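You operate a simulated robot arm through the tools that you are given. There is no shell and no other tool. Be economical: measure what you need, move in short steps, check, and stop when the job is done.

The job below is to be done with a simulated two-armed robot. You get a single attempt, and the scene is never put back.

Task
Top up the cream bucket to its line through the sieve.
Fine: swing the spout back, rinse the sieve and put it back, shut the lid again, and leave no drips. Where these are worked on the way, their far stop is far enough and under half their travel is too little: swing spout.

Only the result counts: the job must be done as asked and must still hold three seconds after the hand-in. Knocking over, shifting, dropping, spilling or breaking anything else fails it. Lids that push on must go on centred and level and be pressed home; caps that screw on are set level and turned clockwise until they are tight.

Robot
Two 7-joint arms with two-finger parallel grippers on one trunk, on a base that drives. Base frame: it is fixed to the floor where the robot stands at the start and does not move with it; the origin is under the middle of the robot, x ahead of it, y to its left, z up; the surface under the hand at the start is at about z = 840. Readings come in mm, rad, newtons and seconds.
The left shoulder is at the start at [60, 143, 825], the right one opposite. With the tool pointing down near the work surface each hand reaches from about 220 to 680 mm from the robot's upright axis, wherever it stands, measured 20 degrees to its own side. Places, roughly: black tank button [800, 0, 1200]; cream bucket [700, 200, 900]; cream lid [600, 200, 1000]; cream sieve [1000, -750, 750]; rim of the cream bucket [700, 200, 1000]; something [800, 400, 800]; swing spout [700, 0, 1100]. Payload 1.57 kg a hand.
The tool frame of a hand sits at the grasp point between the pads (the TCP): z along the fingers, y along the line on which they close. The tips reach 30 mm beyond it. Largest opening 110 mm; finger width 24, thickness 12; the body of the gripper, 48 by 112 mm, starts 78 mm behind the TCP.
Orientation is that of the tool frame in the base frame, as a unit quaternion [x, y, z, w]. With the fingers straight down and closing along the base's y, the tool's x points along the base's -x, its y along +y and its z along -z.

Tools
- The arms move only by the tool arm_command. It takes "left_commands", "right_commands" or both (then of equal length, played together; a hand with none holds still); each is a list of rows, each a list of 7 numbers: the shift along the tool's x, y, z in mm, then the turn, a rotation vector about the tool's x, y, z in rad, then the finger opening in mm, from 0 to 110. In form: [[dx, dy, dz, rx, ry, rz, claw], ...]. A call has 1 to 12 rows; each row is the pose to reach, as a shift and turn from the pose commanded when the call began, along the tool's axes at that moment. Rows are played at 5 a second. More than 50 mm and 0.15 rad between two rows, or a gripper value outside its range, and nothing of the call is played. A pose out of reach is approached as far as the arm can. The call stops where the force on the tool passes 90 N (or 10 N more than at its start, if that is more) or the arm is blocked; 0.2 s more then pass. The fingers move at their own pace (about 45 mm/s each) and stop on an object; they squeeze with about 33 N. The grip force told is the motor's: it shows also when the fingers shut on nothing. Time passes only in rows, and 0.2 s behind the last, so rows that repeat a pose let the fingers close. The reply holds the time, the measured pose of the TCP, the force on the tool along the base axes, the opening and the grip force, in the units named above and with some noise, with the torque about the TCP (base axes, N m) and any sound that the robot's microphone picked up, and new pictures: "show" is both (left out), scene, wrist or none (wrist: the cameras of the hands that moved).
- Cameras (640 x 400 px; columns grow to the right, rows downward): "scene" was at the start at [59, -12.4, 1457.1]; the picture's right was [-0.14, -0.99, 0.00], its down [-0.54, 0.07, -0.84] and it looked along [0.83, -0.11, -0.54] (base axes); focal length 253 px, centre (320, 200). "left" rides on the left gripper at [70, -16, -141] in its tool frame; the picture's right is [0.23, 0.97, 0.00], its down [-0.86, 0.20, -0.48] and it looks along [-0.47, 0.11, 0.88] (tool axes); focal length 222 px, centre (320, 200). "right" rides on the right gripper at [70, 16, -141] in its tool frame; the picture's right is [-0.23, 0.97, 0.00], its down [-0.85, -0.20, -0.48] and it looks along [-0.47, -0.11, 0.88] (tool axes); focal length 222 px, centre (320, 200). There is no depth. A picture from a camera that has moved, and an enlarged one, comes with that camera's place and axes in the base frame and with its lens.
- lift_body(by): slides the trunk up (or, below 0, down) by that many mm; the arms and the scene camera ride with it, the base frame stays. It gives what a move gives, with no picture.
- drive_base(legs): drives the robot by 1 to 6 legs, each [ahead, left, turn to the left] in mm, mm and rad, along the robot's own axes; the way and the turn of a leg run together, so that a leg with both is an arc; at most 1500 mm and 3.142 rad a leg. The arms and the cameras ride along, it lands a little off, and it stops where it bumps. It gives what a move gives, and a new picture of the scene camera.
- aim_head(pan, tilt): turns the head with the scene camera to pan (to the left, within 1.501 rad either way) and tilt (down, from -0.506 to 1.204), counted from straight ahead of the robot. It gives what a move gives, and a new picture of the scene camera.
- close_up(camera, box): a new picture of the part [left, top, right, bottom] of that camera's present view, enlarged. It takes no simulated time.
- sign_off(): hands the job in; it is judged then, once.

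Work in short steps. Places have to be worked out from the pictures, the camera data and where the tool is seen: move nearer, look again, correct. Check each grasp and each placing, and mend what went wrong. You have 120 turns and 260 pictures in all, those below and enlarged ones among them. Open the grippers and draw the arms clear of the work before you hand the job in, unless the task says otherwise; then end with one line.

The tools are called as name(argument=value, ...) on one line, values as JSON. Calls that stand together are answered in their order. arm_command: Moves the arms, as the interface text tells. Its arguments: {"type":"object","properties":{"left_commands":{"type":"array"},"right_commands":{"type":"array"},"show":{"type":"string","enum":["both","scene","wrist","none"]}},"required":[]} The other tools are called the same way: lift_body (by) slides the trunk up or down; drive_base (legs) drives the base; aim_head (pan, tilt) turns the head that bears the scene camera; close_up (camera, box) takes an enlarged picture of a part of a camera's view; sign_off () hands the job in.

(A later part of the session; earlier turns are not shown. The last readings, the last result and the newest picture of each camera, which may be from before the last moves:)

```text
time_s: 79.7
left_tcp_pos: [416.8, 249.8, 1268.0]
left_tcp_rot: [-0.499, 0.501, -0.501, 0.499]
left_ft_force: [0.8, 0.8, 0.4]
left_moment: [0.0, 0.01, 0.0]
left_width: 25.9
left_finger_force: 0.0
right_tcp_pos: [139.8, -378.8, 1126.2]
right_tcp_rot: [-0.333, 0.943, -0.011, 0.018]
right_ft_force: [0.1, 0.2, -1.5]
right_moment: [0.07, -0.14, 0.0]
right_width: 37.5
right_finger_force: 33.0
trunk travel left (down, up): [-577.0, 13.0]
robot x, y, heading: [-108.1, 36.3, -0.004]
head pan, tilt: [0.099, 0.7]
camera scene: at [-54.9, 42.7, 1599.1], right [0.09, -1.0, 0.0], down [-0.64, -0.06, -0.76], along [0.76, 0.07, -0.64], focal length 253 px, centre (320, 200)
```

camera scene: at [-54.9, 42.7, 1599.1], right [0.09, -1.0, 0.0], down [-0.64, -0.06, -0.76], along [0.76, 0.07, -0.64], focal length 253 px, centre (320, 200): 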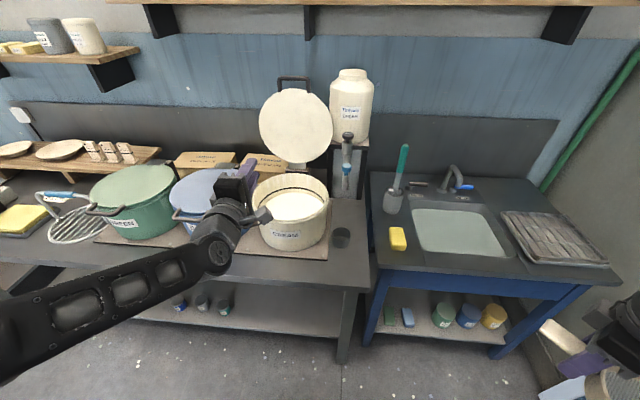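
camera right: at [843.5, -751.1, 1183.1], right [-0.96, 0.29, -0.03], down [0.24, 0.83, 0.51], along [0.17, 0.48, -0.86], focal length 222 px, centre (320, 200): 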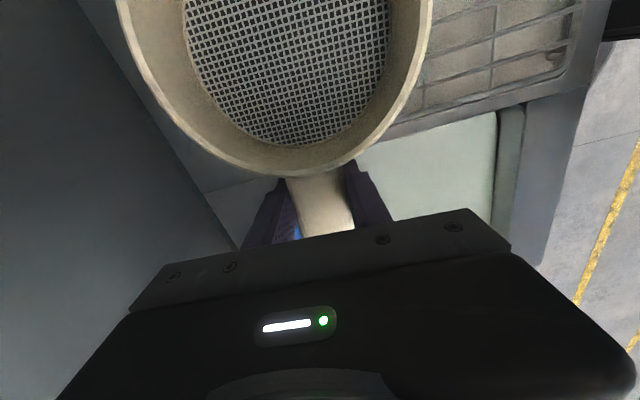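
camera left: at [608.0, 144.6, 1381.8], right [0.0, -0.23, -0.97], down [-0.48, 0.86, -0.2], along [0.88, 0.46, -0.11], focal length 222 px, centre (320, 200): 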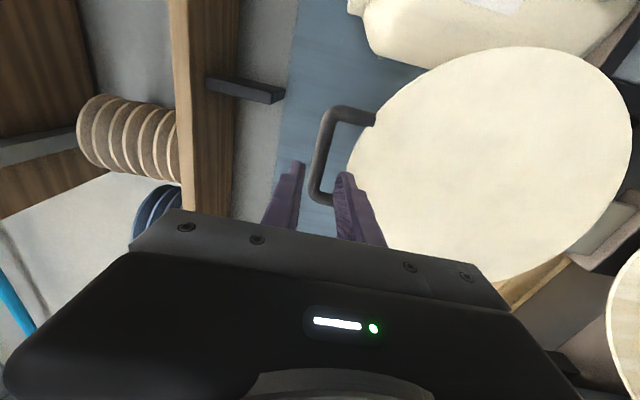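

Move the hand out ahead first, then begin rotating the sieve toward the bucket side.

arm_command(right_commands=[[-43, -7, 0, 0, 0, 0, 0], [-86, -14, 0, 0, 0, 0, 0], [-129, -20, 0, 0, 0, 0, 0], [-172, -27, 0, 0, 0, 0, 0], [-215, -34, 0, 0, 0, 0, 0], [-258, -41, 0, 0, 0, 0, 0], [-296, -47, 0, 0, 0, 0, 0], [-296, -47, 0, 0, 0, 0.14, 0], [-296, -47, 0, 0, 0, 0.28, 0], [-296, -47, 0, 0, 0, 0.42, 0], [-296, -47, 0, 0, 0, 0.56, 0], [-296, -47, 0, 0, 0, 0.7, 0]], show="none")

arm_command(right_commands=[[0, 0, 0, 0, 0, 0.14, 0], [0, 0, 0, 0, 0, 0.28, 0], [0, 0, 0, 0, 0, 0.42, 0], [0, 0, 0, 0, 0, 0.56, 0], [0, 0, 0, 0, 0, 0.7, 0], [0, 0, 0, 0, 0, 0.84, 0], [0, 0, 0, 0, 0, 0.98, 0], [0, 0, 0, 0, 0, 1.12, 0], [0, 0, 0, 0, 0, 1.26, 0], [0, 0, 0, 0, 0, 1.4, 0], [0, 0, 0, 0, 0, 1.54, 0]], show="both")

```text
time_s: 82.2
left_tcp_pos: [417.3, 249.4, 1269.5]
left_tcp_rot: [-0.498, 0.501, -0.501, 0.499]
left_ft_force: [0.0, -0.8, -0.3]
left_moment: [0.01, -0.02, 0.01]
left_width: 26.4
left_finger_force: 0.0
right_tcp_pos: [399.5, -230.1, 1136.4]
right_tcp_rot: [0.011, 1.0, -0.004, 0.021]
right_ft_force: [-0.5, 0.7, -1.0]
right_moment: [-0.01, -0.14, -0.04]
right_width: 37.6
right_finger_force: 33.2
trunk travel left (down, up): [-577.0, 13.0]
robot x, y, heading: [-105.9, 34.7, -0.002]
head pan, tilt: [0.099, 0.7]
```

```text
time_s: 84.7
left_tcp_pos: [417.5, 249.7, 1269.8]
left_tcp_rot: [-0.499, 0.501, -0.5, 0.5]
left_ft_force: [0.5, 0.5, 0.0]
left_moment: [0.0, -0.05, -0.02]
left_width: 25.9
left_finger_force: 0.1
right_tcp_pos: [400.2, -230.3, 1136.3]
right_tcp_rot: [0.705, 0.709, 0.012, 0.018]
right_ft_force: [0.1, -0.3, -1.5]
right_moment: [-0.17, 0.0, 0.01]
right_width: 37.9
right_finger_force: 33.0
trunk travel left (down, up): [-577.0, 13.0]
robot x, y, heading: [-110.3, 36.9, 0.001]
head pan, tilt: [0.099, 0.7]
camera scene: at [-54.8, 43.0, 1599.1], right [0.1, -1.0, 0.0], down [-0.64, -0.06, -0.76], along [0.76, 0.07, -0.64], focal length 253 px, centre (320, 200)
camera right: at [411.4, -158.5, 1278.1], right [0.97, -0.22, 0.04], down [-0.21, -0.85, 0.48], along [-0.07, -0.47, -0.88], focal length 222 px, centre (320, 200)
```

scene: 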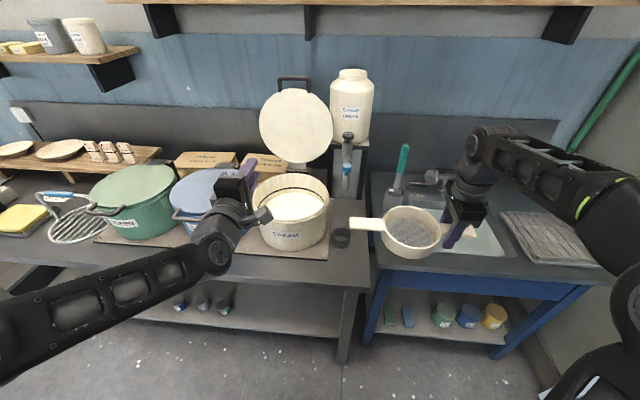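
right: 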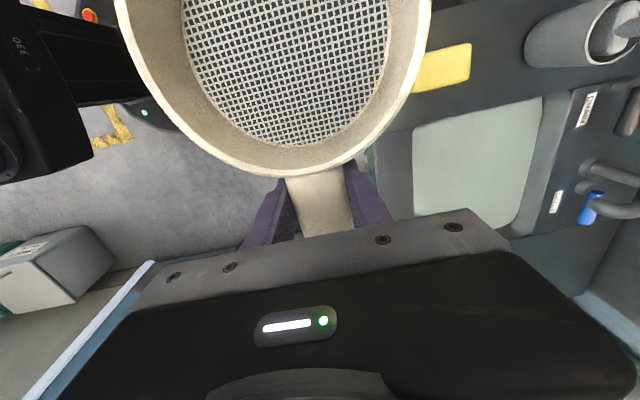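

Rotation works well. I drive left, and turn the sieve to its final diagonal direction while staying in front of the bench.

drive_base(legs=[[0, 195, 0]])

arm_command(right_commands=[[30, 0, 0, 0.007, 0, 0.12, 0], [60, 0, 0, 0.014, 0, 0.24, 0], [90, 0, 0, 0.021, 0, 0.36, 0], [120, 0, 0, 0.028, 0, 0.48, 0], [150, 0, 0, 0.035, 0, 0.6, 0], [180, 0, 0, 0.042, 0, 0.7, 0]], show="both")

```text
time_s: 86.2
left_tcp_pos: [417.3, 450.8, 1268.2]
left_tcp_rot: [0.501, -0.5, 0.499, -0.5]
left_ft_force: [-0.3, -0.2, -0.4]
left_moment: [0.01, 0.0, -0.03]
left_width: 26.0
left_finger_force: 0.1
right_tcp_pos: [402.0, -29.2, 1137.5]
right_tcp_rot: [0.702, 0.711, 0.012, 0.018]
right_ft_force: [-0.2, 0.2, -2.0]
right_moment: [-0.22, -0.01, 0.03]
right_width: 37.5
right_finger_force: 32.9
trunk travel left (down, up): [-577.0, 13.0]
robot x, y, heading: [-108.9, 228.7, -0.002]
head pan, tilt: [0.099, 0.7]
camera scene: at [-54.2, 242.9, 1599.1], right [0.1, -1.0, 0.0], down [-0.64, -0.06, -0.76], along [0.76, 0.07, -0.64], focal length 253 px, centre (320, 200)
```

scene: 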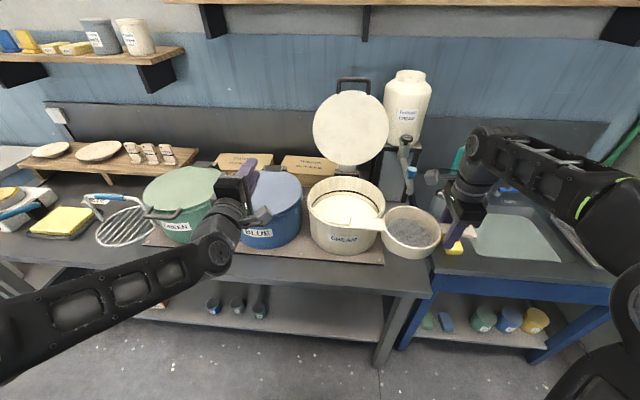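

```text
time_s: 87.6
left_tcp_pos: [416.1, 449.2, 1268.9]
left_tcp_rot: [0.501, -0.5, 0.5, -0.5]
left_ft_force: [-0.1, -0.1, -0.2]
left_moment: [0.02, -0.02, 0.0]
left_width: 26.0
left_finger_force: 0.1
right_tcp_pos: [399.5, 150.0, 1136.5]
right_tcp_rot: [0.905, 0.426, 0.003, -0.002]
right_ft_force: [0.1, -0.6, -2.0]
right_moment: [-0.12, 0.09, -0.03]
right_width: 37.9
right_finger_force: 32.9
trunk travel left (down, up): [-577.0, 13.0]
robot x, y, heading: [-109.1, 234.0, 0.003]
head pan, tilt: [0.099, 0.7]
camera scene: at [-54.1, 242.3, 1599.1], right [0.1, -1.0, 0.0], down [-0.64, -0.06, -0.76], along [0.76, 0.07, -0.64], focal length 253 px, centre (320, 200)
camera right: at [456.9, 192.9, 1278.9], right [0.61, -0.8, 0.0], down [-0.7, -0.54, 0.47], along [-0.38, -0.29, -0.88], focal length 222 px, centre (320, 200)
```

scene: 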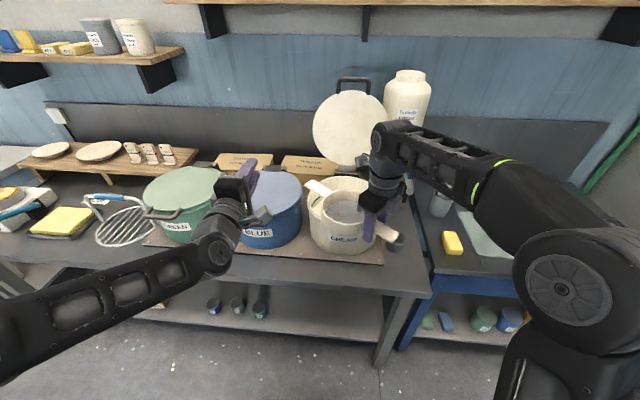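
right: 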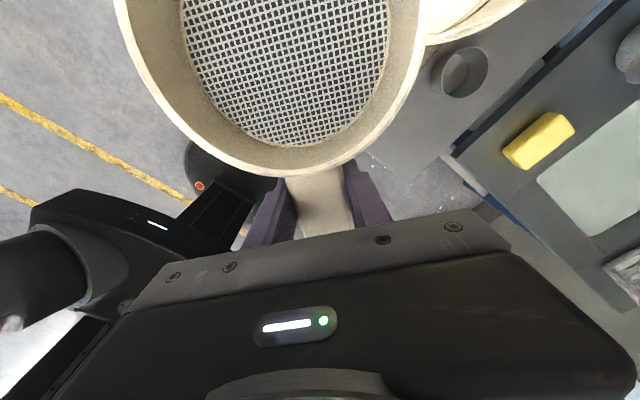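

Drive ahead so the sieve hovers above the bucket.

drive_base(legs=[[150, 0, 0]])

close_up(camera="right", box=[0, 0, 640, 400])

close_up(camera="scene", box=[260, 100, 460, 225])

```text
time_s: 89.0
left_tcp_pos: [572.0, 448.6, 1266.9]
left_tcp_rot: [0.5, -0.5, 0.501, -0.5]
left_ft_force: [0.9, 1.1, -0.1]
left_moment: [0.0, -0.03, -0.03]
left_width: 26.0
left_finger_force: 0.2
right_tcp_pos: [554.1, 148.6, 1136.3]
right_tcp_rot: [0.904, 0.427, 0.002, -0.002]
right_ft_force: [1.1, -0.2, -1.9]
right_moment: [-0.1, 0.12, 0.0]
right_width: 37.4
right_finger_force: 32.8
trunk travel left (down, up): [-577.0, 13.0]
robot x, y, heading: [41.4, 236.7, -0.004]
head pan, tilt: [0.099, 0.7]
camera scene: at [101.4, 241.1, 1599.0], right [0.1, -1.0, 0.0], down [-0.64, -0.06, -0.76], along [0.76, 0.07, -0.65], focal length 253 px, centre (320, 200)
```

scene: 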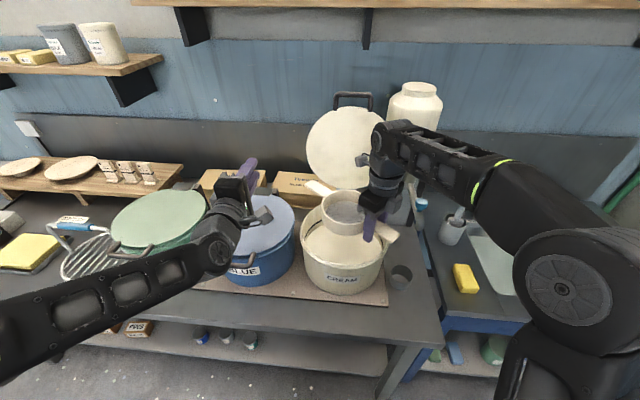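

```text
1.00 times, centred on (320, 200) of right (not enlarged: the box is as wide or as high as the picture)
camera zoom: at [612.0, 191.2, 1278.1], right [0.61, -0.79, 0.0], down [-0.7, -0.54, 0.47], along [-0.38, -0.29, -0.88], focal length 222 px, centre (320, 200)
```

zoom: 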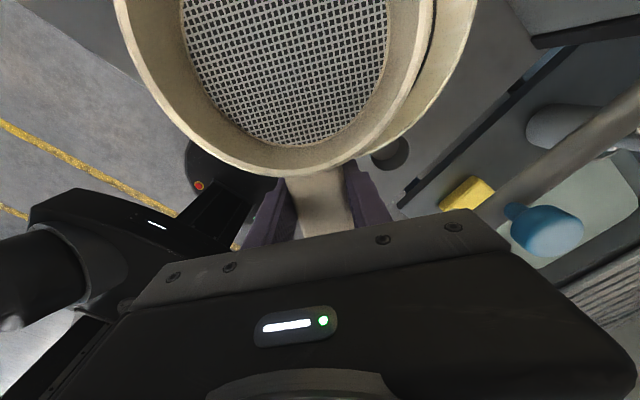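

```text
3.20 times, centred on (360, 162) of scene
camera zoom: at [101.4, 241.1, 1599.0], right [0.1, -1.0, 0.0], down [-0.64, -0.06, -0.76], along [0.76, 0.07, -0.65], focal length 811 px, centre (192, 320)
```

zoom: 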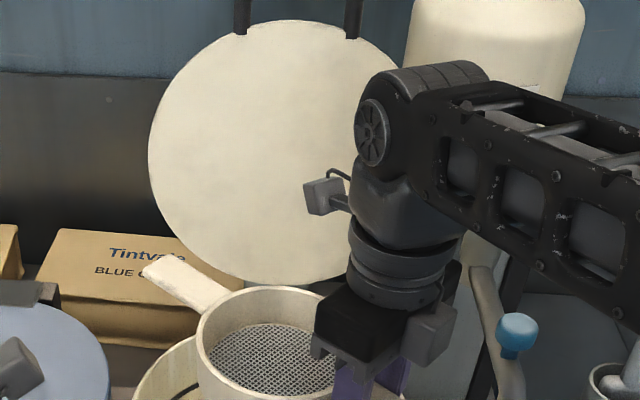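

Bucket centre judged ≈(650,215); sieve centre is ~93 mm from the hand along its direction. I shift and lower to just above the rim.

arm_command(right_commands=[[9, 16, 0, 0, 0, 0, 0], [17, 32, 0, 0, 0, 0, 0], [17, 32, 25, 0, 0, 0, 0], [17, 32, 50, 0, 0, 0, 0], [17, 32, 75, 0, 0, 0, 0], [17, 32, 75, 0, 0, 0, 0]], show="both")

close_up(camera="scene", box=[260, 150, 460, 275])

```text
time_s: 90.4
left_tcp_pos: [570.7, 449.3, 1268.5]
left_tcp_rot: [0.499, -0.501, 0.501, -0.499]
left_ft_force: [-0.2, -0.6, -0.3]
left_moment: [0.01, -0.02, -0.02]
left_width: 26.4
left_finger_force: 0.1
right_tcp_pos: [589.3, 140.9, 1061.8]
right_tcp_rot: [0.904, 0.428, 0.003, -0.002]
right_ft_force: [-0.1, 0.2, -1.5]
right_moment: [-0.11, 0.09, 0.01]
right_width: 37.4
right_finger_force: 33.0
trunk travel left (down, up): [-577.0, 13.0]
robot x, y, heading: [42.8, 231.8, -0.007]
head pan, tilt: [0.099, 0.7]
camera scene: at [99.4, 241.3, 1599.1], right [0.1, -1.0, 0.0], down [-0.64, -0.06, -0.76], along [0.76, 0.07, -0.64], focal length 253 px, centre (320, 200)
camera right: at [646.7, 184.3, 1203.9], right [0.61, -0.79, 0.0], down [-0.7, -0.54, 0.47], along [-0.38, -0.29, -0.88], focal length 222 px, centre (320, 200)
```

scene: 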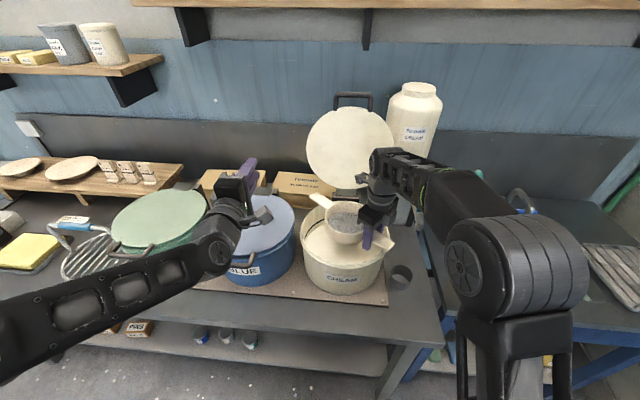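
right: 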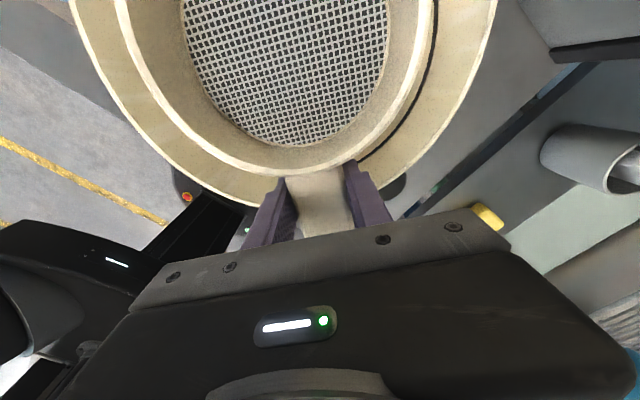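

```text
3.20 times, centred on (360, 212) of scene
camera zoom: at [99.4, 241.3, 1599.1], right [0.1, -1.0, 0.0], down [-0.64, -0.06, -0.76], along [0.76, 0.07, -0.64], focal length 811 px, centre (192, 160)
```

zoom: 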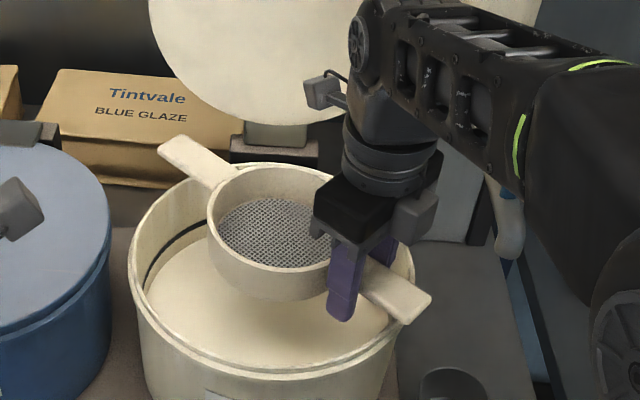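

Alignment looks right: sieve centre ≈(650,214), rim centre ≈(646,212). Lower slowly till contact.

arm_command(right_commands=[[-3, 0, 12, 0, 0, 0, 0], [-3, 0, 22, 0, 0, 0, 0], [-3, 0, 26, 0, 0, 0, 0], [-3, 0, 30, 0, 0, 0, 0], [-3, 0, 33, 0, 0, 0, 0], [-3, 0, 36, 0, 0, 0, 0]], show="none")

close_up(camera="scene", box=[260, 150, 460, 275])

```text
time_s: 91.8
left_tcp_pos: [570.9, 448.3, 1269.4]
left_tcp_rot: [0.5, -0.5, 0.5, -0.5]
left_ft_force: [0.4, -0.3, -0.2]
left_moment: [0.01, -0.01, -0.02]
left_width: 26.1
left_finger_force: 0.1
right_tcp_pos: [588.0, 139.9, 1026.8]
right_tcp_rot: [0.905, 0.426, 0.001, -0.003]
right_ft_force: [-0.1, -0.5, -1.6]
right_moment: [-0.12, 0.06, 0.01]
right_width: 37.5
right_finger_force: 33.0
trunk travel left (down, up): [-577.0, 13.0]
robot x, y, heading: [42.7, 230.2, -0.001]
head pan, tilt: [0.099, 0.7]
```

```text
3.20 times, centred on (360, 212) of scene
camera zoom: at [99.7, 241.2, 1599.1], right [0.1, -1.0, 0.0], down [-0.64, -0.06, -0.76], along [0.76, 0.07, -0.64], focal length 811 px, centre (192, 160)
```

zoom: 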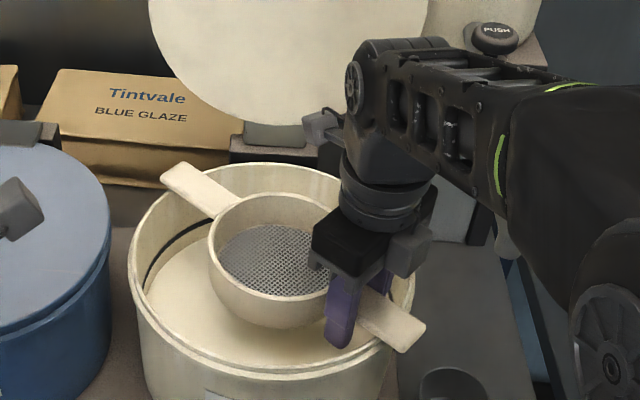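

Not yet touching; go on down in small steps.

arm_command(right_commands=[[0, 0, 3, 0, 0, 0, 0], [0, 0, 6, 0, 0, 0, 0], [0, 0, 9, 0, 0, 0, 0], [0, 0, 12, 0, 0, 0, 0]], show="none")

close_up(camera="scene", box=[260, 150, 460, 275])

```text
time_s: 92.8
left_tcp_pos: [568.4, 448.0, 1269.2]
left_tcp_rot: [-0.499, 0.5, -0.5, 0.501]
left_ft_force: [-0.3, 0.3, 0.7]
left_moment: [-0.02, 0.01, 0.0]
left_width: 25.9
left_finger_force: 0.0
right_tcp_pos: [587.7, 139.7, 1017.8]
right_tcp_rot: [0.905, 0.426, 0.006, -0.001]
right_ft_force: [4.6, -6.6, 26.5]
right_moment: [0.06, 0.03, 0.05]
right_width: 37.6
right_finger_force: 33.1
trunk travel left (down, up): [-577.0, 13.0]
robot x, y, heading: [43.5, 231.0, -0.001]
head pan, tilt: [0.099, 0.7]
```

```text
3.20 times, centred on (360, 212) of scene
camera zoom: at [97.7, 240.6, 1599.6], right [0.1, -1.0, 0.0], down [-0.64, -0.06, -0.77], along [0.76, 0.07, -0.64], focal length 811 px, centre (192, 160)
```

zoom: 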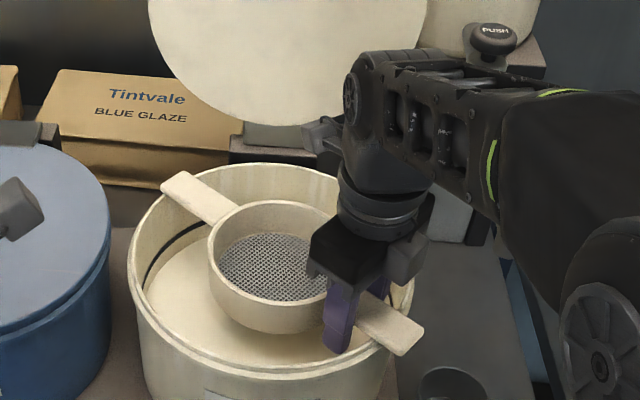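

Resting on the rim on both sides. Relax 2 mm, open the fingers slightly.

arm_command(right_commands=[[0, 0, -3, 0, 0, 0, 0], [0, 0, -3, 0, 0, 0, 46], [0, 0, -3, 0, 0, 0, 56], [0, 0, -3, 0, 0, 0, 60], [0, 0, -25, 0, 0, 0, 60], [0, 0, -50, 0, 0, 0, 60], [0, 0, -80, 0, 0, 0, 60]], show="both")

```text
time_s: 94.4
left_tcp_pos: [571.3, 448.0, 1268.9]
left_tcp_rot: [0.499, -0.5, 0.5, -0.5]
left_ft_force: [0.2, -0.2, 0.2]
left_moment: [0.05, -0.02, 0.03]
left_width: 26.1
left_finger_force: 0.1
right_tcp_pos: [587.1, 142.0, 1094.4]
right_tcp_rot: [0.905, 0.426, 0.002, -0.003]
right_ft_force: [0.2, 0.5, -0.2]
right_moment: [-0.03, 0.04, -0.02]
right_width: 59.6
right_finger_force: 0.0
trunk travel left (down, up): [-577.0, 13.0]
robot x, y, heading: [44.8, 231.6, 0.001]
head pan, tilt: [0.099, 0.7]
camera scene: at [99.1, 241.1, 1599.1], right [0.1, -1.0, 0.0], down [-0.64, -0.06, -0.77], along [0.76, 0.07, -0.64], focal length 253 px, centre (320, 200)
camera right: at [643.4, 185.2, 1236.0], right [0.61, -0.79, 0.0], down [-0.7, -0.54, 0.47], along [-0.38, -0.29, -0.88], focal length 222 px, centre (320, 200)
```

scene: 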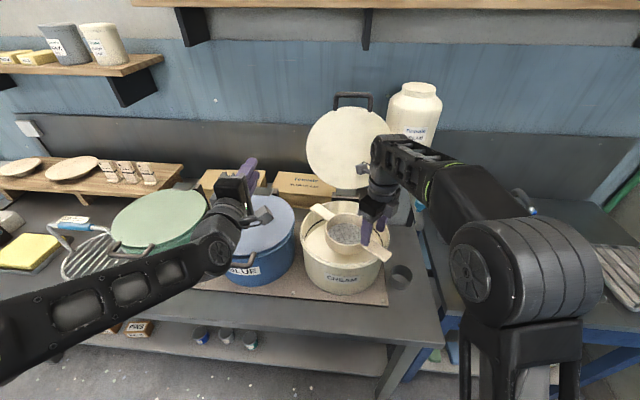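
right: 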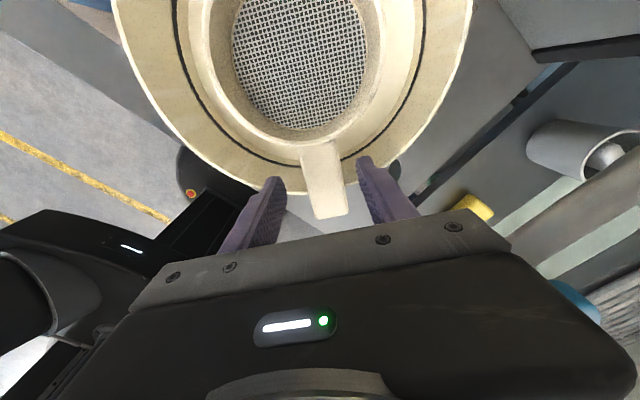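

The sieve sits well on the rim. I withdraw the right hand to the front, and turn it back toward its default orientation for pushing the spout from the right.

arm_command(right_commands=[[-27, -33, -30, 0, 0, 0, 40], [-54, -66, -60, 0, 0, 0, 20], [-81, -98, -90, 0, 0, 0, 0], [-108, -131, -120, 0, 0, 0, 0], [-139, -106, -120, 0, 0, -0.14, 0], [-170, -81, -120, 0, 0, -0.28, 0], [-201, -56, -120, 0, 0, -0.42, 0], [-231, -30, -120, 0, 0, -0.56, 0], [-231, -30, -120, 0, 0, -0.7, 0], [-231, -30, -120, 0, 0, -0.84, 0], [-231, -30, -120, 0, 0, -0.98, 0], [-231, -30, -120, 0, 0, -1.12, 0]], show="none")

arm_command(right_commands=[[0, 0, 0, 0, 0, -0.14, 0], [0, 0, 0, 0, 0, -0.28, 0], [0, 0, 0, 0, 0, -0.42, 0], [0, 0, 0, 0, 0, -0.56, 0], [0, 0, 0, 0, 0, -0.7, 0], [0, 0, 0, 0, 0, -0.84, 0], [0, 0, 0, 0, 0, -0.98, 0], [0, 0, 0, 0, 0, -1.14, 0]], show="scene")

aim_head(pan=-0.35, tilt=0.6)

```text
refused: row 1 steps farther than a row can; nothing moved
```

```text
refused: row 8 steps farther than a row can; nothing moved
```

```text
time_s: 95.3
left_tcp_pos: [571.4, 448.8, 1268.3]
left_tcp_rot: [0.499, -0.499, 0.501, -0.5]
left_ft_force: [-0.1, 0.2, -0.4]
left_moment: [-0.01, 0.02, 0.04]
left_width: 25.9
left_finger_force: 0.0
right_tcp_pos: [586.9, 142.8, 1092.0]
right_tcp_rot: [0.904, 0.427, 0.002, -0.002]
right_ft_force: [0.6, -1.2, 0.4]
right_moment: [0.0, -0.05, 0.04]
right_width: 60.0
right_finger_force: 0.1
trunk travel left (down, up): [-577.0, 13.0]
robot x, y, heading: [42.4, 232.5, -0.002]
head pan, tilt: [-0.351, 0.6]
camera scene: at [97.9, 202.4, 1607.7], right [-0.34, -0.94, 0.0], down [-0.53, 0.19, -0.82], along [0.77, -0.28, -0.57], focal length 253 px, centre (320, 200)
```

scene: 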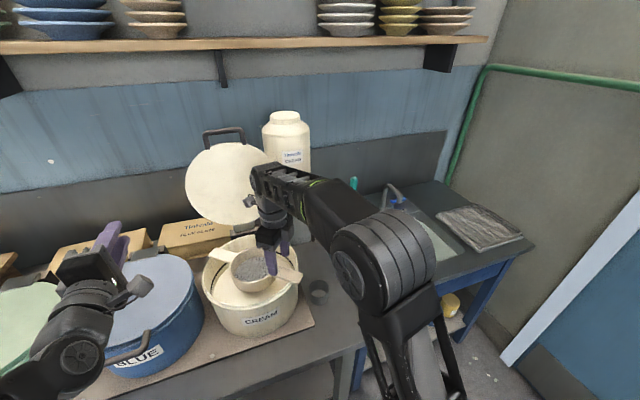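

Steps were slightly too large; I redo the withdrawal with smaller ones.

arm_command(right_commands=[[0, 0, -40, 0, 0, 0, 40], [0, 0, -80, 0, 0, 0, 20], [-27, -33, -110, 0, 0, 0, 0], [-54, -66, -120, 0, 0, 0, 0], [-81, -98, -120, 0, 0, 0, 0], [-108, -131, -120, 0, 0, 0, 0], [-139, -106, -120, 0, 0, -0.14, 0], [-170, -81, -120, 0, 0, -0.28, 0], [-201, -56, -120, 0, 0, -0.42, 0], [-231, -30, -120, 0, 0, -0.56, 0], [-231, -30, -120, 0, 0, -0.7, 0], [-231, -30, -120, 0, 0, -0.84, 0]], show="none")

arm_command(right_commands=[[0, 0, 0, 0, 0, -0.14, 0], [0, 0, 0, 0, 0, -0.28, 0], [0, 0, 0, 0, 0, -0.42, 0], [0, 0, 0, 0, 0, -0.56, 0], [0, 0, 0, 0, 0, -0.7, 0], [0, 0, 0, 0, 0, -0.84, 0], [0, 0, 0, 0, 0, -0.98, 0], [0, 0, 0, 0, 0, -1.12, 0], [0, 0, 0, 0, 0, -1.26, 0], [0, 0, 0, 0, 0, -1.4, 0]], show="both")

close_up(camera="scene", box=[180, 100, 380, 225])

```text
refused: row 3 steps farther than a row can; nothing moved
```

```text
time_s: 97.5
left_tcp_pos: [570.6, 449.1, 1268.2]
left_tcp_rot: [0.499, -0.5, 0.501, -0.499]
left_ft_force: [0.1, -0.5, 0.2]
left_moment: [-0.01, 0.0, 0.01]
left_width: 26.2
left_finger_force: 0.0
right_tcp_pos: [587.7, 138.2, 1092.8]
right_tcp_rot: [0.416, 0.909, 0.003, 0.0]
right_ft_force: [0.1, -0.2, -0.2]
right_moment: [0.01, 0.05, 0.01]
right_width: 0.1
right_finger_force: 21.5
trunk travel left (down, up): [-577.0, 13.0]
robot x, y, heading: [44.9, 232.2, -0.001]
head pan, tilt: [-0.351, 0.6]
camera scene: at [97.9, 202.3, 1607.7], right [-0.35, -0.94, 0.0], down [-0.53, 0.2, -0.83], along [0.77, -0.29, -0.56], focal length 253 px, centre (320, 200)
camera right: at [554.2, 201.7, 1235.8], right [0.88, 0.47, 0.01], down [0.41, -0.78, 0.48], along [0.23, -0.42, -0.88], focal length 222 px, centre (320, 200)
```

scene: 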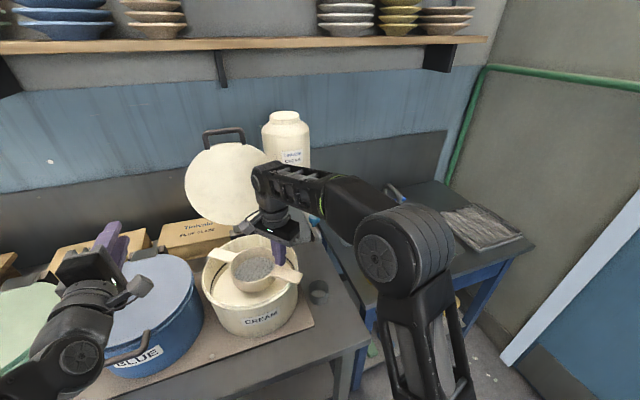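
right: 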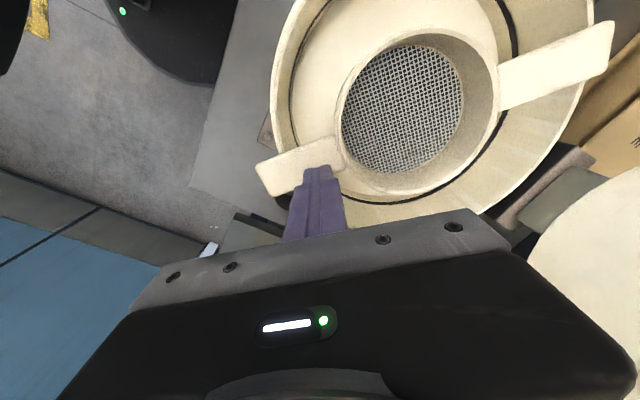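

```text
3.20 times, centred on (280, 162) of scene
camera zoom: at [97.9, 202.3, 1607.7], right [-0.35, -0.94, 0.0], down [-0.53, 0.2, -0.83], along [0.77, -0.29, -0.56], focal length 811 px, centre (448, 320)
```

zoom: 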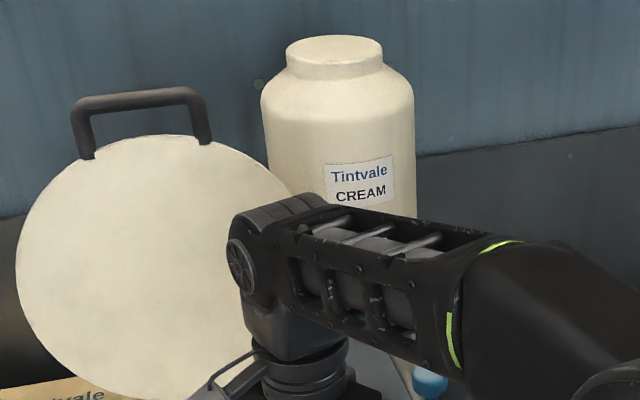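

It turned in place safely. Now up and out to the front-right.

arm_command(right_commands=[[0, 0, -40, 0, 0, 0, 0], [0, 0, -80, 0, 0, 0, 0], [0, 0, -120, 0, 0, 0, 0], [40, -20, -120, 0, 0, -0.14, 0], [60, -55, -120, 0, 0, -0.28, 0], [60, -95, -120, 0, 0, -0.42, 0], [40, -135, -120, 0, 0, -0.56, 0], [20, -175, -120, 0, 0, -0.7, 0], [0, -215, -120, 0, 0, -0.84, 0], [-18, -240, -120, 0, 0, -0.85, 0]], show="both")

close_up(camera="scene", box=[180, 100, 380, 225])

```text
time_s: 99.7
left_tcp_pos: [570.2, 447.7, 1268.0]
left_tcp_rot: [-0.5, 0.501, -0.5, 0.5]
left_ft_force: [0.0, -0.5, -0.1]
left_moment: [0.04, 0.03, 0.04]
left_width: 26.0
left_finger_force: 0.0
right_tcp_pos: [435.0, -11.9, 1177.4]
right_tcp_rot: [0.006, 1.0, 0.003, 0.001]
right_ft_force: [-0.3, 0.4, 0.0]
right_moment: [0.02, 0.04, 0.01]
right_width: 0.0
right_finger_force: 21.3
right hand out of reach, approached as far as the arm can: row 2, 3, 4, 5, 6, 7, 8, 9, 10
trunk travel left (down, up): [-577.0, 13.0]
robot x, y, heading: [41.7, 229.8, 0.004]
head pan, tilt: [-0.351, 0.6]
camera scene: at [99.2, 200.8, 1607.6], right [-0.35, -0.94, 0.0], down [-0.53, 0.2, -0.82], along [0.77, -0.28, -0.57], focal length 253 px, centre (320, 200)
camera right: at [366.3, 4.5, 1319.7], right [0.24, 0.97, 0.01], down [0.85, -0.21, 0.48], along [0.47, -0.11, -0.88], focal length 222 px, centre (320, 200)
```

scene: 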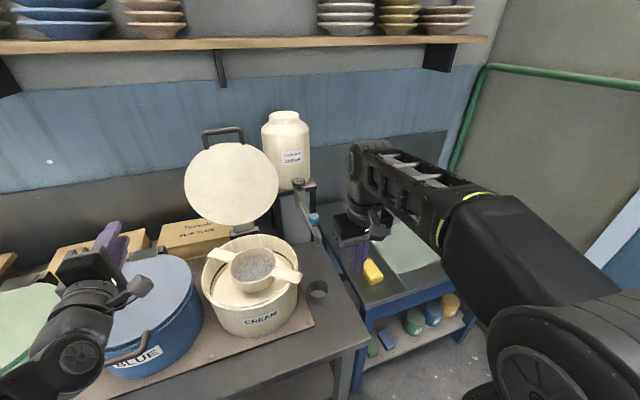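
right: 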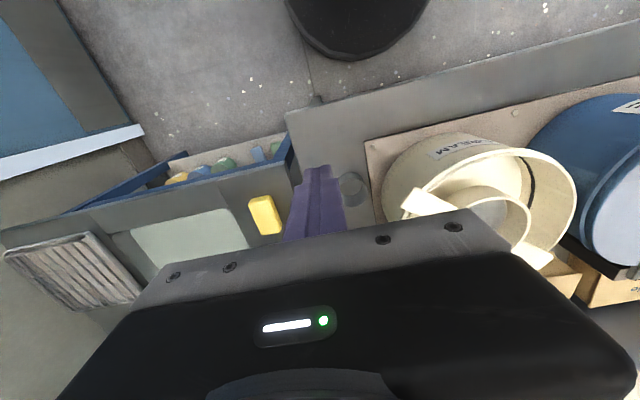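

```text
3.20 times, centred on (280, 162) of scene
camera zoom: at [99.2, 200.8, 1607.6], right [-0.35, -0.94, 0.0], down [-0.53, 0.2, -0.82], along [0.77, -0.28, -0.57], focal length 811 px, centre (448, 320)
```

zoom: 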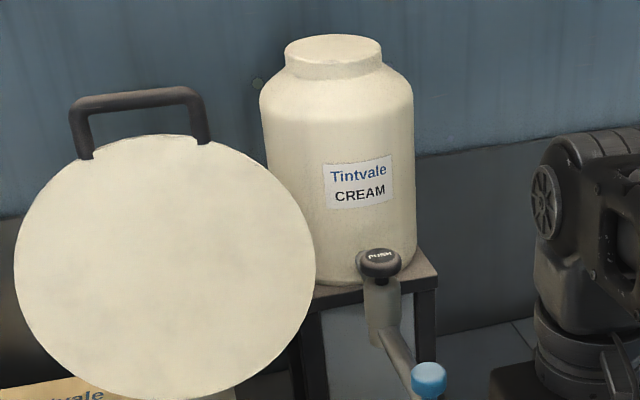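

Now a closer look at the spout and its knob.

close_up(camera="scene", box=[260, 160, 360, 222])

close_up(camera="scene", box=[180, 200, 340, 300])

```text
6.40 times, centred on (310, 191) of scene
camera zoom: at [99.2, 200.8, 1607.6], right [-0.35, -0.94, 0.0], down [-0.53, 0.2, -0.82], along [0.77, -0.28, -0.57], focal length 1621 px, centre (384, 258)
```

zoom: 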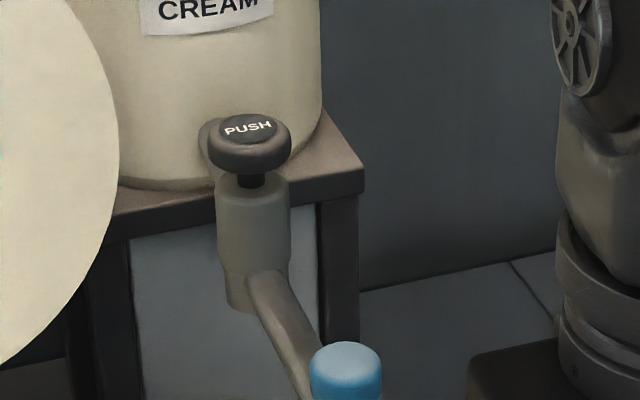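

```text
4.00 times, centred on (260, 250) of scene
camera zoom: at [99.2, 200.8, 1607.6], right [-0.35, -0.94, 0.0], down [-0.53, 0.2, -0.82], along [0.77, -0.28, -0.57], focal length 1013 px, centre (560, 0)
```

zoom: 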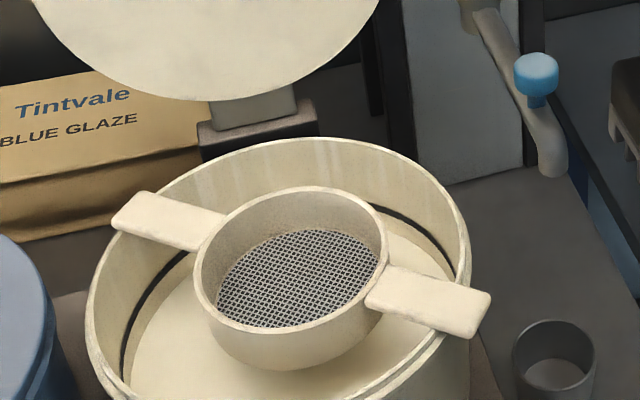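

Blue knob at about (631,24,1150), pivot at x≈783. I put the closed right fingers just right of it.

arm_command(right_commands=[[-40, -15, 8, 0, 0, 0, 0], [-80, -28, 16, 0, 0, 0, 0], [-120, -28, 24, 0, 0, 0, 0], [-160, -28, 28, 0, 0, 0, 0], [-198, -28, 28, 0, 0, 0, 0], [-198, -28, 28, 0, 0, 0, 0]], show="both")

close_up(camera="scene", box=[260, 140, 420, 240])

```text
time_s: 101.1
left_tcp_pos: [569.8, 449.3, 1268.1]
left_tcp_rot: [0.5, -0.5, 0.501, -0.499]
left_ft_force: [-0.1, 0.0, 0.3]
left_moment: [-0.03, 0.0, -0.04]
left_width: 26.0
left_finger_force: 0.1
right_tcp_pos: [546.1, -41.5, 1157.8]
right_tcp_rot: [0.005, 1.0, 0.003, 0.002]
right_ft_force: [0.8, -0.3, 0.3]
right_moment: [0.05, 0.04, 0.01]
right_width: 0.0
right_finger_force: 20.9
right hand out of reach, approached as far as the arm can: row 3, 4, 5, 6
trunk travel left (down, up): [-577.0, 13.0]
robot x, y, heading: [43.3, 236.4, -0.004]
head pan, tilt: [-0.351, 0.6]
camera scene: at [97.5, 202.5, 1607.8], right [-0.35, -0.94, 0.0], down [-0.53, 0.2, -0.83], along [0.77, -0.29, -0.56], focal length 253 px, centre (320, 200)
camera right: at [477.6, -26.1, 1299.5], right [0.24, 0.97, 0.01], down [0.85, -0.21, 0.48], along [0.47, -0.11, -0.88], focal length 222 px, centre (320, 200)
```

scene: 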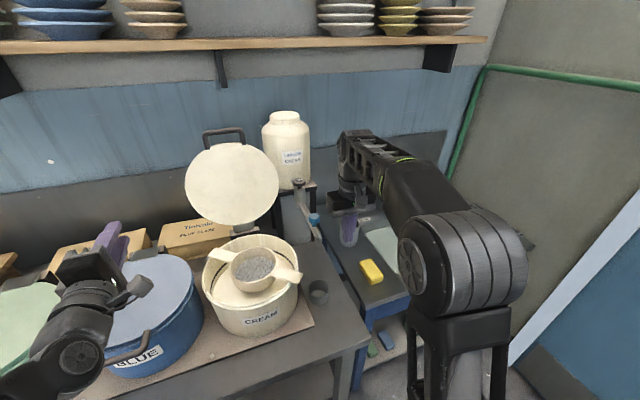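
right: 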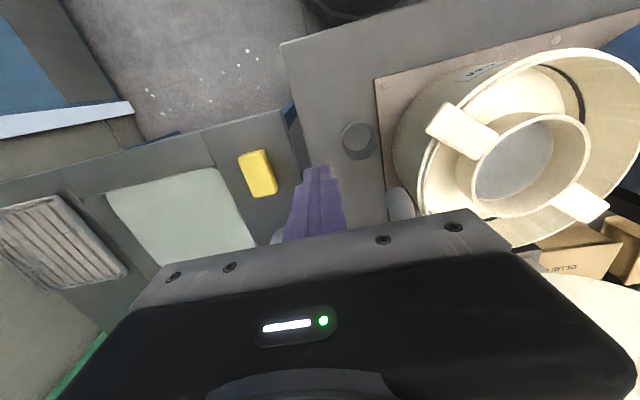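

```text
4.00 times, centred on (340, 190) of scene
camera zoom: at [97.5, 202.5, 1607.8], right [-0.35, -0.94, 0.0], down [-0.53, 0.2, -0.83], along [0.77, -0.29, -0.56], focal length 1013 px, centre (240, 240)
```

zoom: 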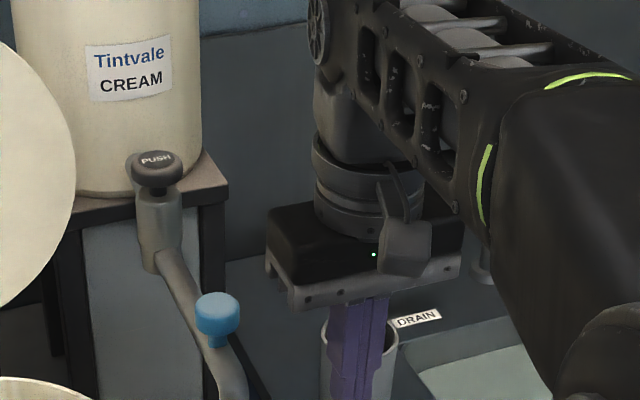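

Tool-down reach is too short here, so I pitch the right hand forward for the spout work.

arm_command(right_commands=[[40, 0, 0, 0, -0.14, 0, 0], [80, 0, 0, 0, -0.28, 0, 0], [100, 0, 0, 0, -0.42, 0, 0], [100, 0, 0, 0, -0.56, 0, 0], [100, 0, 0, 0, -0.7, 0, 0], [100, 0, 0, 0, -0.84, 0, 0], [100, 0, 0, 0, -0.98, 0, 0], [100, 0, 0, 0, -1.12, 0, 0], [100, 0, 0, 0, -1.26, 0, 0], [100, 0, 0, 0, -1.4, 0, 0], [100, 0, 0, 0, -1.5, 0, 0]], show="scene")

```text
time_s: 103.5
left_tcp_pos: [570.5, 449.2, 1269.3]
left_tcp_rot: [0.5, -0.5, 0.501, -0.5]
left_ft_force: [0.9, -0.2, 0.9]
left_moment: [0.01, -0.02, -0.01]
left_width: 26.0
left_finger_force: 0.0
right_tcp_pos: [529.4, -111.2, 1217.2]
right_tcp_rot: [0.004, 0.73, -0.001, 0.684]
right_ft_force: [-0.4, 0.8, 0.2]
right_moment: [-0.02, 0.04, -0.02]
right_width: 0.3
right_finger_force: 21.7
right hand out of reach, approached as far as the arm can: row 7, 8, 9, 10, 11
trunk travel left (down, up): [-577.0, 13.0]
robot x, y, heading: [44.8, 227.5, -0.001]
head pan, tilt: [-0.351, 0.6]
camera scene: at [98.4, 202.9, 1607.7], right [-0.35, -0.94, 0.0], down [-0.53, 0.19, -0.82], along [0.77, -0.29, -0.57], focal length 253 px, centre (320, 200)
```

scene: 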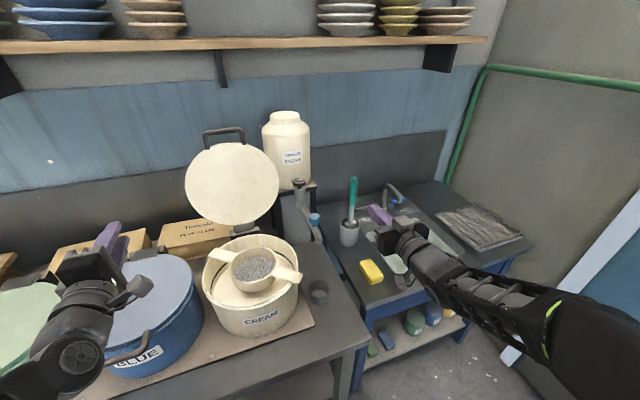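

Move the pointing fingers beside the knob on its right.

arm_command(right_commands=[[22, 22, 20, 0, 0, 0, 0], [45, 45, 45, 0, 0, 0, 0], [62, 66, 75, 0, 0, 0, 0], [62, 66, 108, 0, 0, 0, 0], [62, 66, 108, 0, 0, 0, 0]], show="both")

close_up(camera="scene", box=[260, 160, 420, 260])

```text
time_s: 104.7
left_tcp_pos: [570.4, 448.7, 1268.8]
left_tcp_rot: [0.5, -0.501, 0.501, -0.498]
left_ft_force: [-0.6, 0.0, -0.6]
left_moment: [0.02, -0.03, 0.02]
left_width: 26.1
left_finger_force: 0.0
right_tcp_pos: [634.3, -49.1, 1145.5]
right_tcp_rot: [0.005, 0.731, -0.001, 0.683]
right_ft_force: [-0.3, 0.4, 0.7]
right_moment: [0.02, 0.02, 0.06]
right_width: 0.1
right_finger_force: 20.7
right hand out of reach, approached as far as the arm can: row 1, 2
trunk travel left (down, up): [-577.0, 13.0]
robot x, y, heading: [44.4, 229.4, -0.002]
head pan, tilt: [-0.351, 0.6]
camera scene: at [97.3, 202.4, 1607.8], right [-0.35, -0.94, 0.0], down [-0.53, 0.2, -0.83], along [0.77, -0.29, -0.56], focal length 253 px, centre (320, 200)
camera right: at [489.2, -30.5, 1086.6], right [0.02, 0.97, 0.23], down [-0.42, -0.2, 0.88], along [0.91, -0.12, 0.41], focal length 222 px, centre (320, 200)
```

scene: 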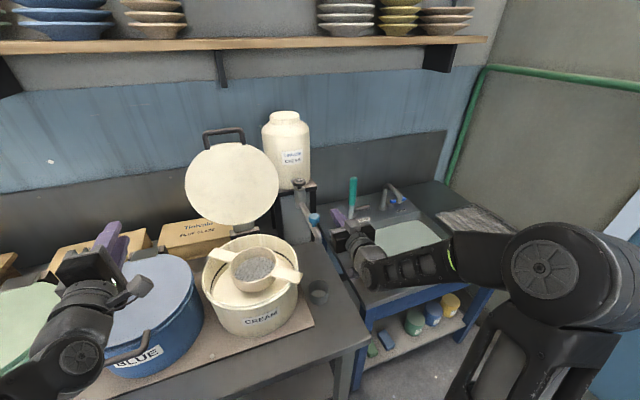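
right: 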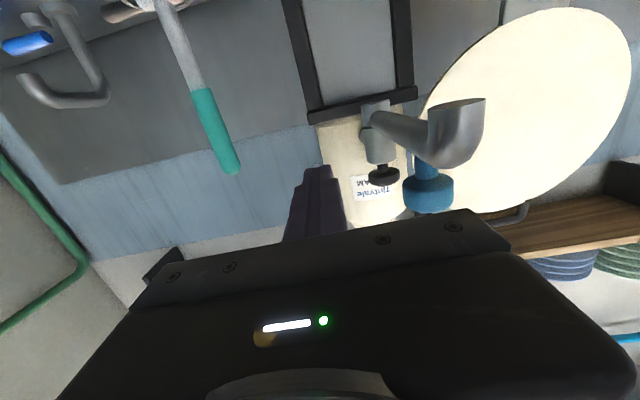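

```text
4.00 times, centred on (340, 210) of scene
camera zoom: at [97.3, 202.4, 1607.8], right [-0.35, -0.94, 0.0], down [-0.53, 0.2, -0.83], along [0.77, -0.29, -0.56], focal length 1013 px, centre (240, 160)
```

zoom: 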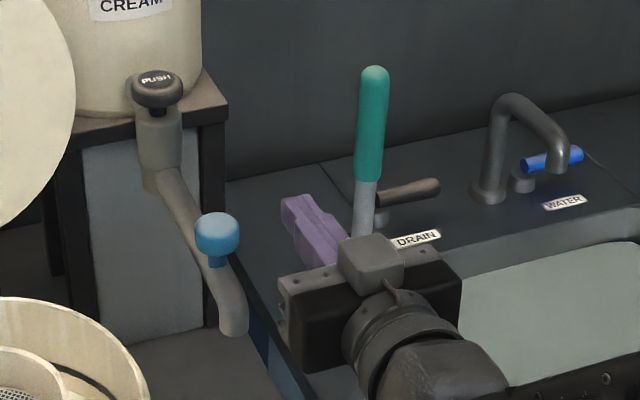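

Knob at (628,24,1158), arm slightly lower. I lower a little and sweep left, pushing the spout.

arm_command(right_commands=[[8, 20, 0, 0, 0, 0, 0], [8, 40, 0, 0, 0, 0, 0], [8, 55, 3, 0, 0, 0, 0], [8, 70, 6, 0, 0, 0, 0], [8, 85, 12, 0, 0, 0, 0], [8, 98, 18, 0, 0, 0, 0]], show="both")

```text
time_s: 106.1
left_tcp_pos: [570.3, 449.0, 1268.8]
left_tcp_rot: [0.5, -0.5, 0.501, -0.499]
left_ft_force: [-0.6, 0.7, -0.2]
left_moment: [-0.01, 0.02, -0.03]
left_width: 25.9
left_finger_force: 0.1
right_tcp_pos: [650.4, 46.6, 1136.6]
right_tcp_rot: [0.006, 0.731, -0.002, 0.683]
right_ft_force: [-0.7, -0.2, 0.5]
right_moment: [-0.02, 0.05, 0.01]
right_width: 0.0
right_finger_force: 21.4
trunk travel left (down, up): [-577.0, 13.0]
robot x, y, heading: [44.2, 235.3, -0.004]
head pan, tilt: [-0.351, 0.6]
camera scene: at [98.1, 202.6, 1607.7], right [-0.35, -0.94, 0.0], down [-0.53, 0.2, -0.82], along [0.77, -0.29, -0.57], focal length 253 px, centre (320, 200)
camera right: at [506.7, 65.5, 1076.9], right [0.02, 0.97, 0.23], down [-0.42, -0.2, 0.88], along [0.91, -0.12, 0.4], focal length 222 px, centre (320, 200)
```

scene: 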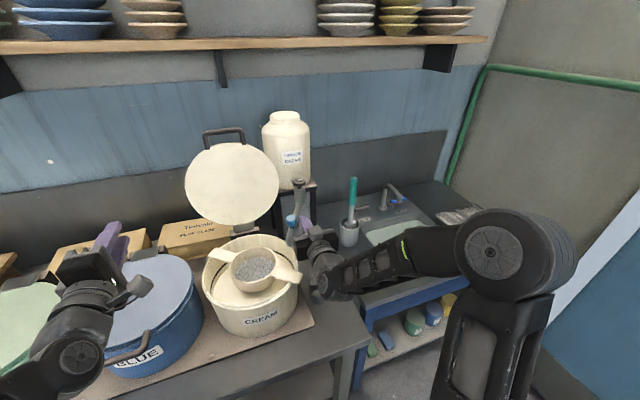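
right: 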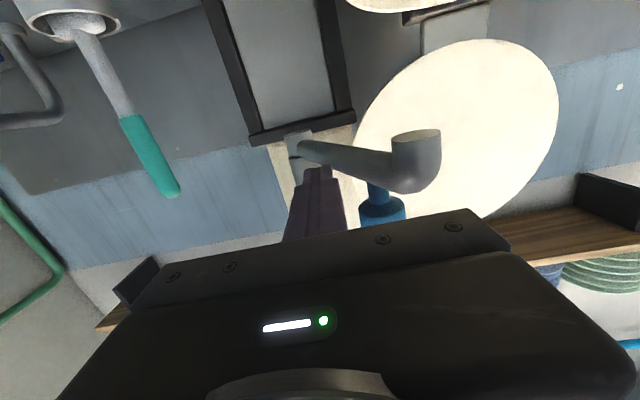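

The spout is swinging. Continue.

arm_command(right_commands=[[0, 12, 5, 0, 0, 0, 0], [0, 24, 11, 0, 0, 0, 0], [0, 36, 18, 0, 0, 0, 0], [0, 46, 25, 0, 0, 0, 0], [0, 54, 32, 0, 0, 0, 0]], show="both")

close_up(camera="scene", box=[180, 160, 340, 260])

```text
time_s: 107.3
left_tcp_pos: [569.7, 447.8, 1269.0]
left_tcp_rot: [-0.499, 0.5, -0.5, 0.501]
left_ft_force: [0.0, 0.2, -0.1]
left_moment: [0.01, -0.01, 0.0]
left_width: 26.2
left_finger_force: 0.1
right_tcp_pos: [680.5, 96.6, 1134.6]
right_tcp_rot: [0.007, 0.731, -0.002, 0.683]
right_ft_force: [-13.4, -7.1, 1.3]
right_moment: [-0.06, 0.19, -0.03]
right_width: 0.1
right_finger_force: 21.6
trunk travel left (down, up): [-577.0, 13.0]
robot x, y, heading: [45.1, 229.8, -0.001]
head pan, tilt: [-0.351, 0.6]
camera scene: at [95.6, 200.7, 1607.7], right [-0.35, -0.94, 0.0], down [-0.53, 0.2, -0.83], along [0.77, -0.29, -0.56], focal length 253 px, centre (320, 200)
camera right: at [537.0, 116.3, 1075.5], right [0.03, 0.97, 0.23], down [-0.42, -0.2, 0.88], along [0.91, -0.12, 0.4], focal length 222 px, centre (320, 200)
```

scene: 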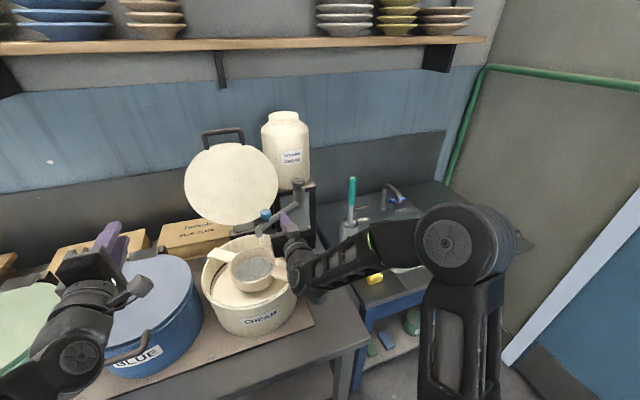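
right: 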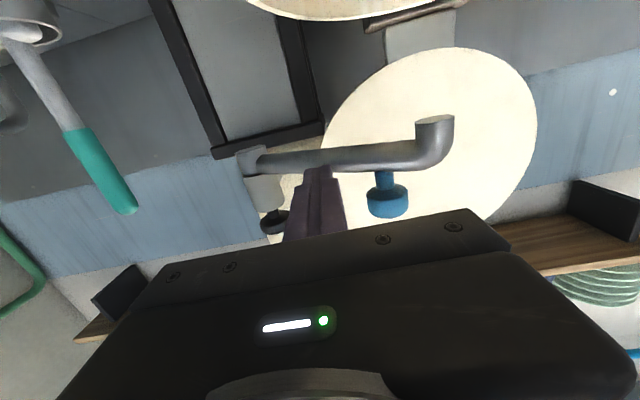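

```text
4.00 times, centred on (260, 210) of scene
camera zoom: at [95.6, 200.7, 1607.7], right [-0.35, -0.94, 0.0], down [-0.53, 0.2, -0.83], along [0.77, -0.29, -0.56], focal length 1013 px, centre (560, 160)
```

zoom: 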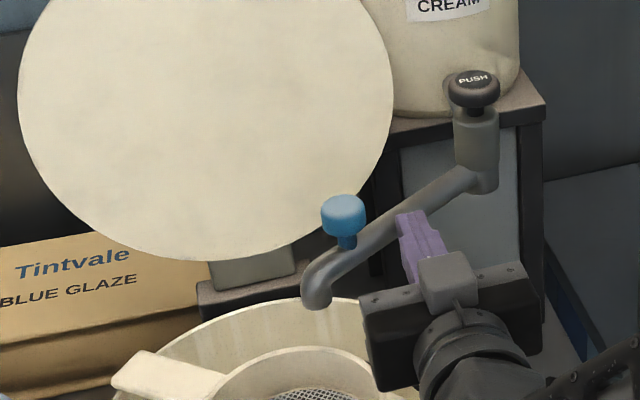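

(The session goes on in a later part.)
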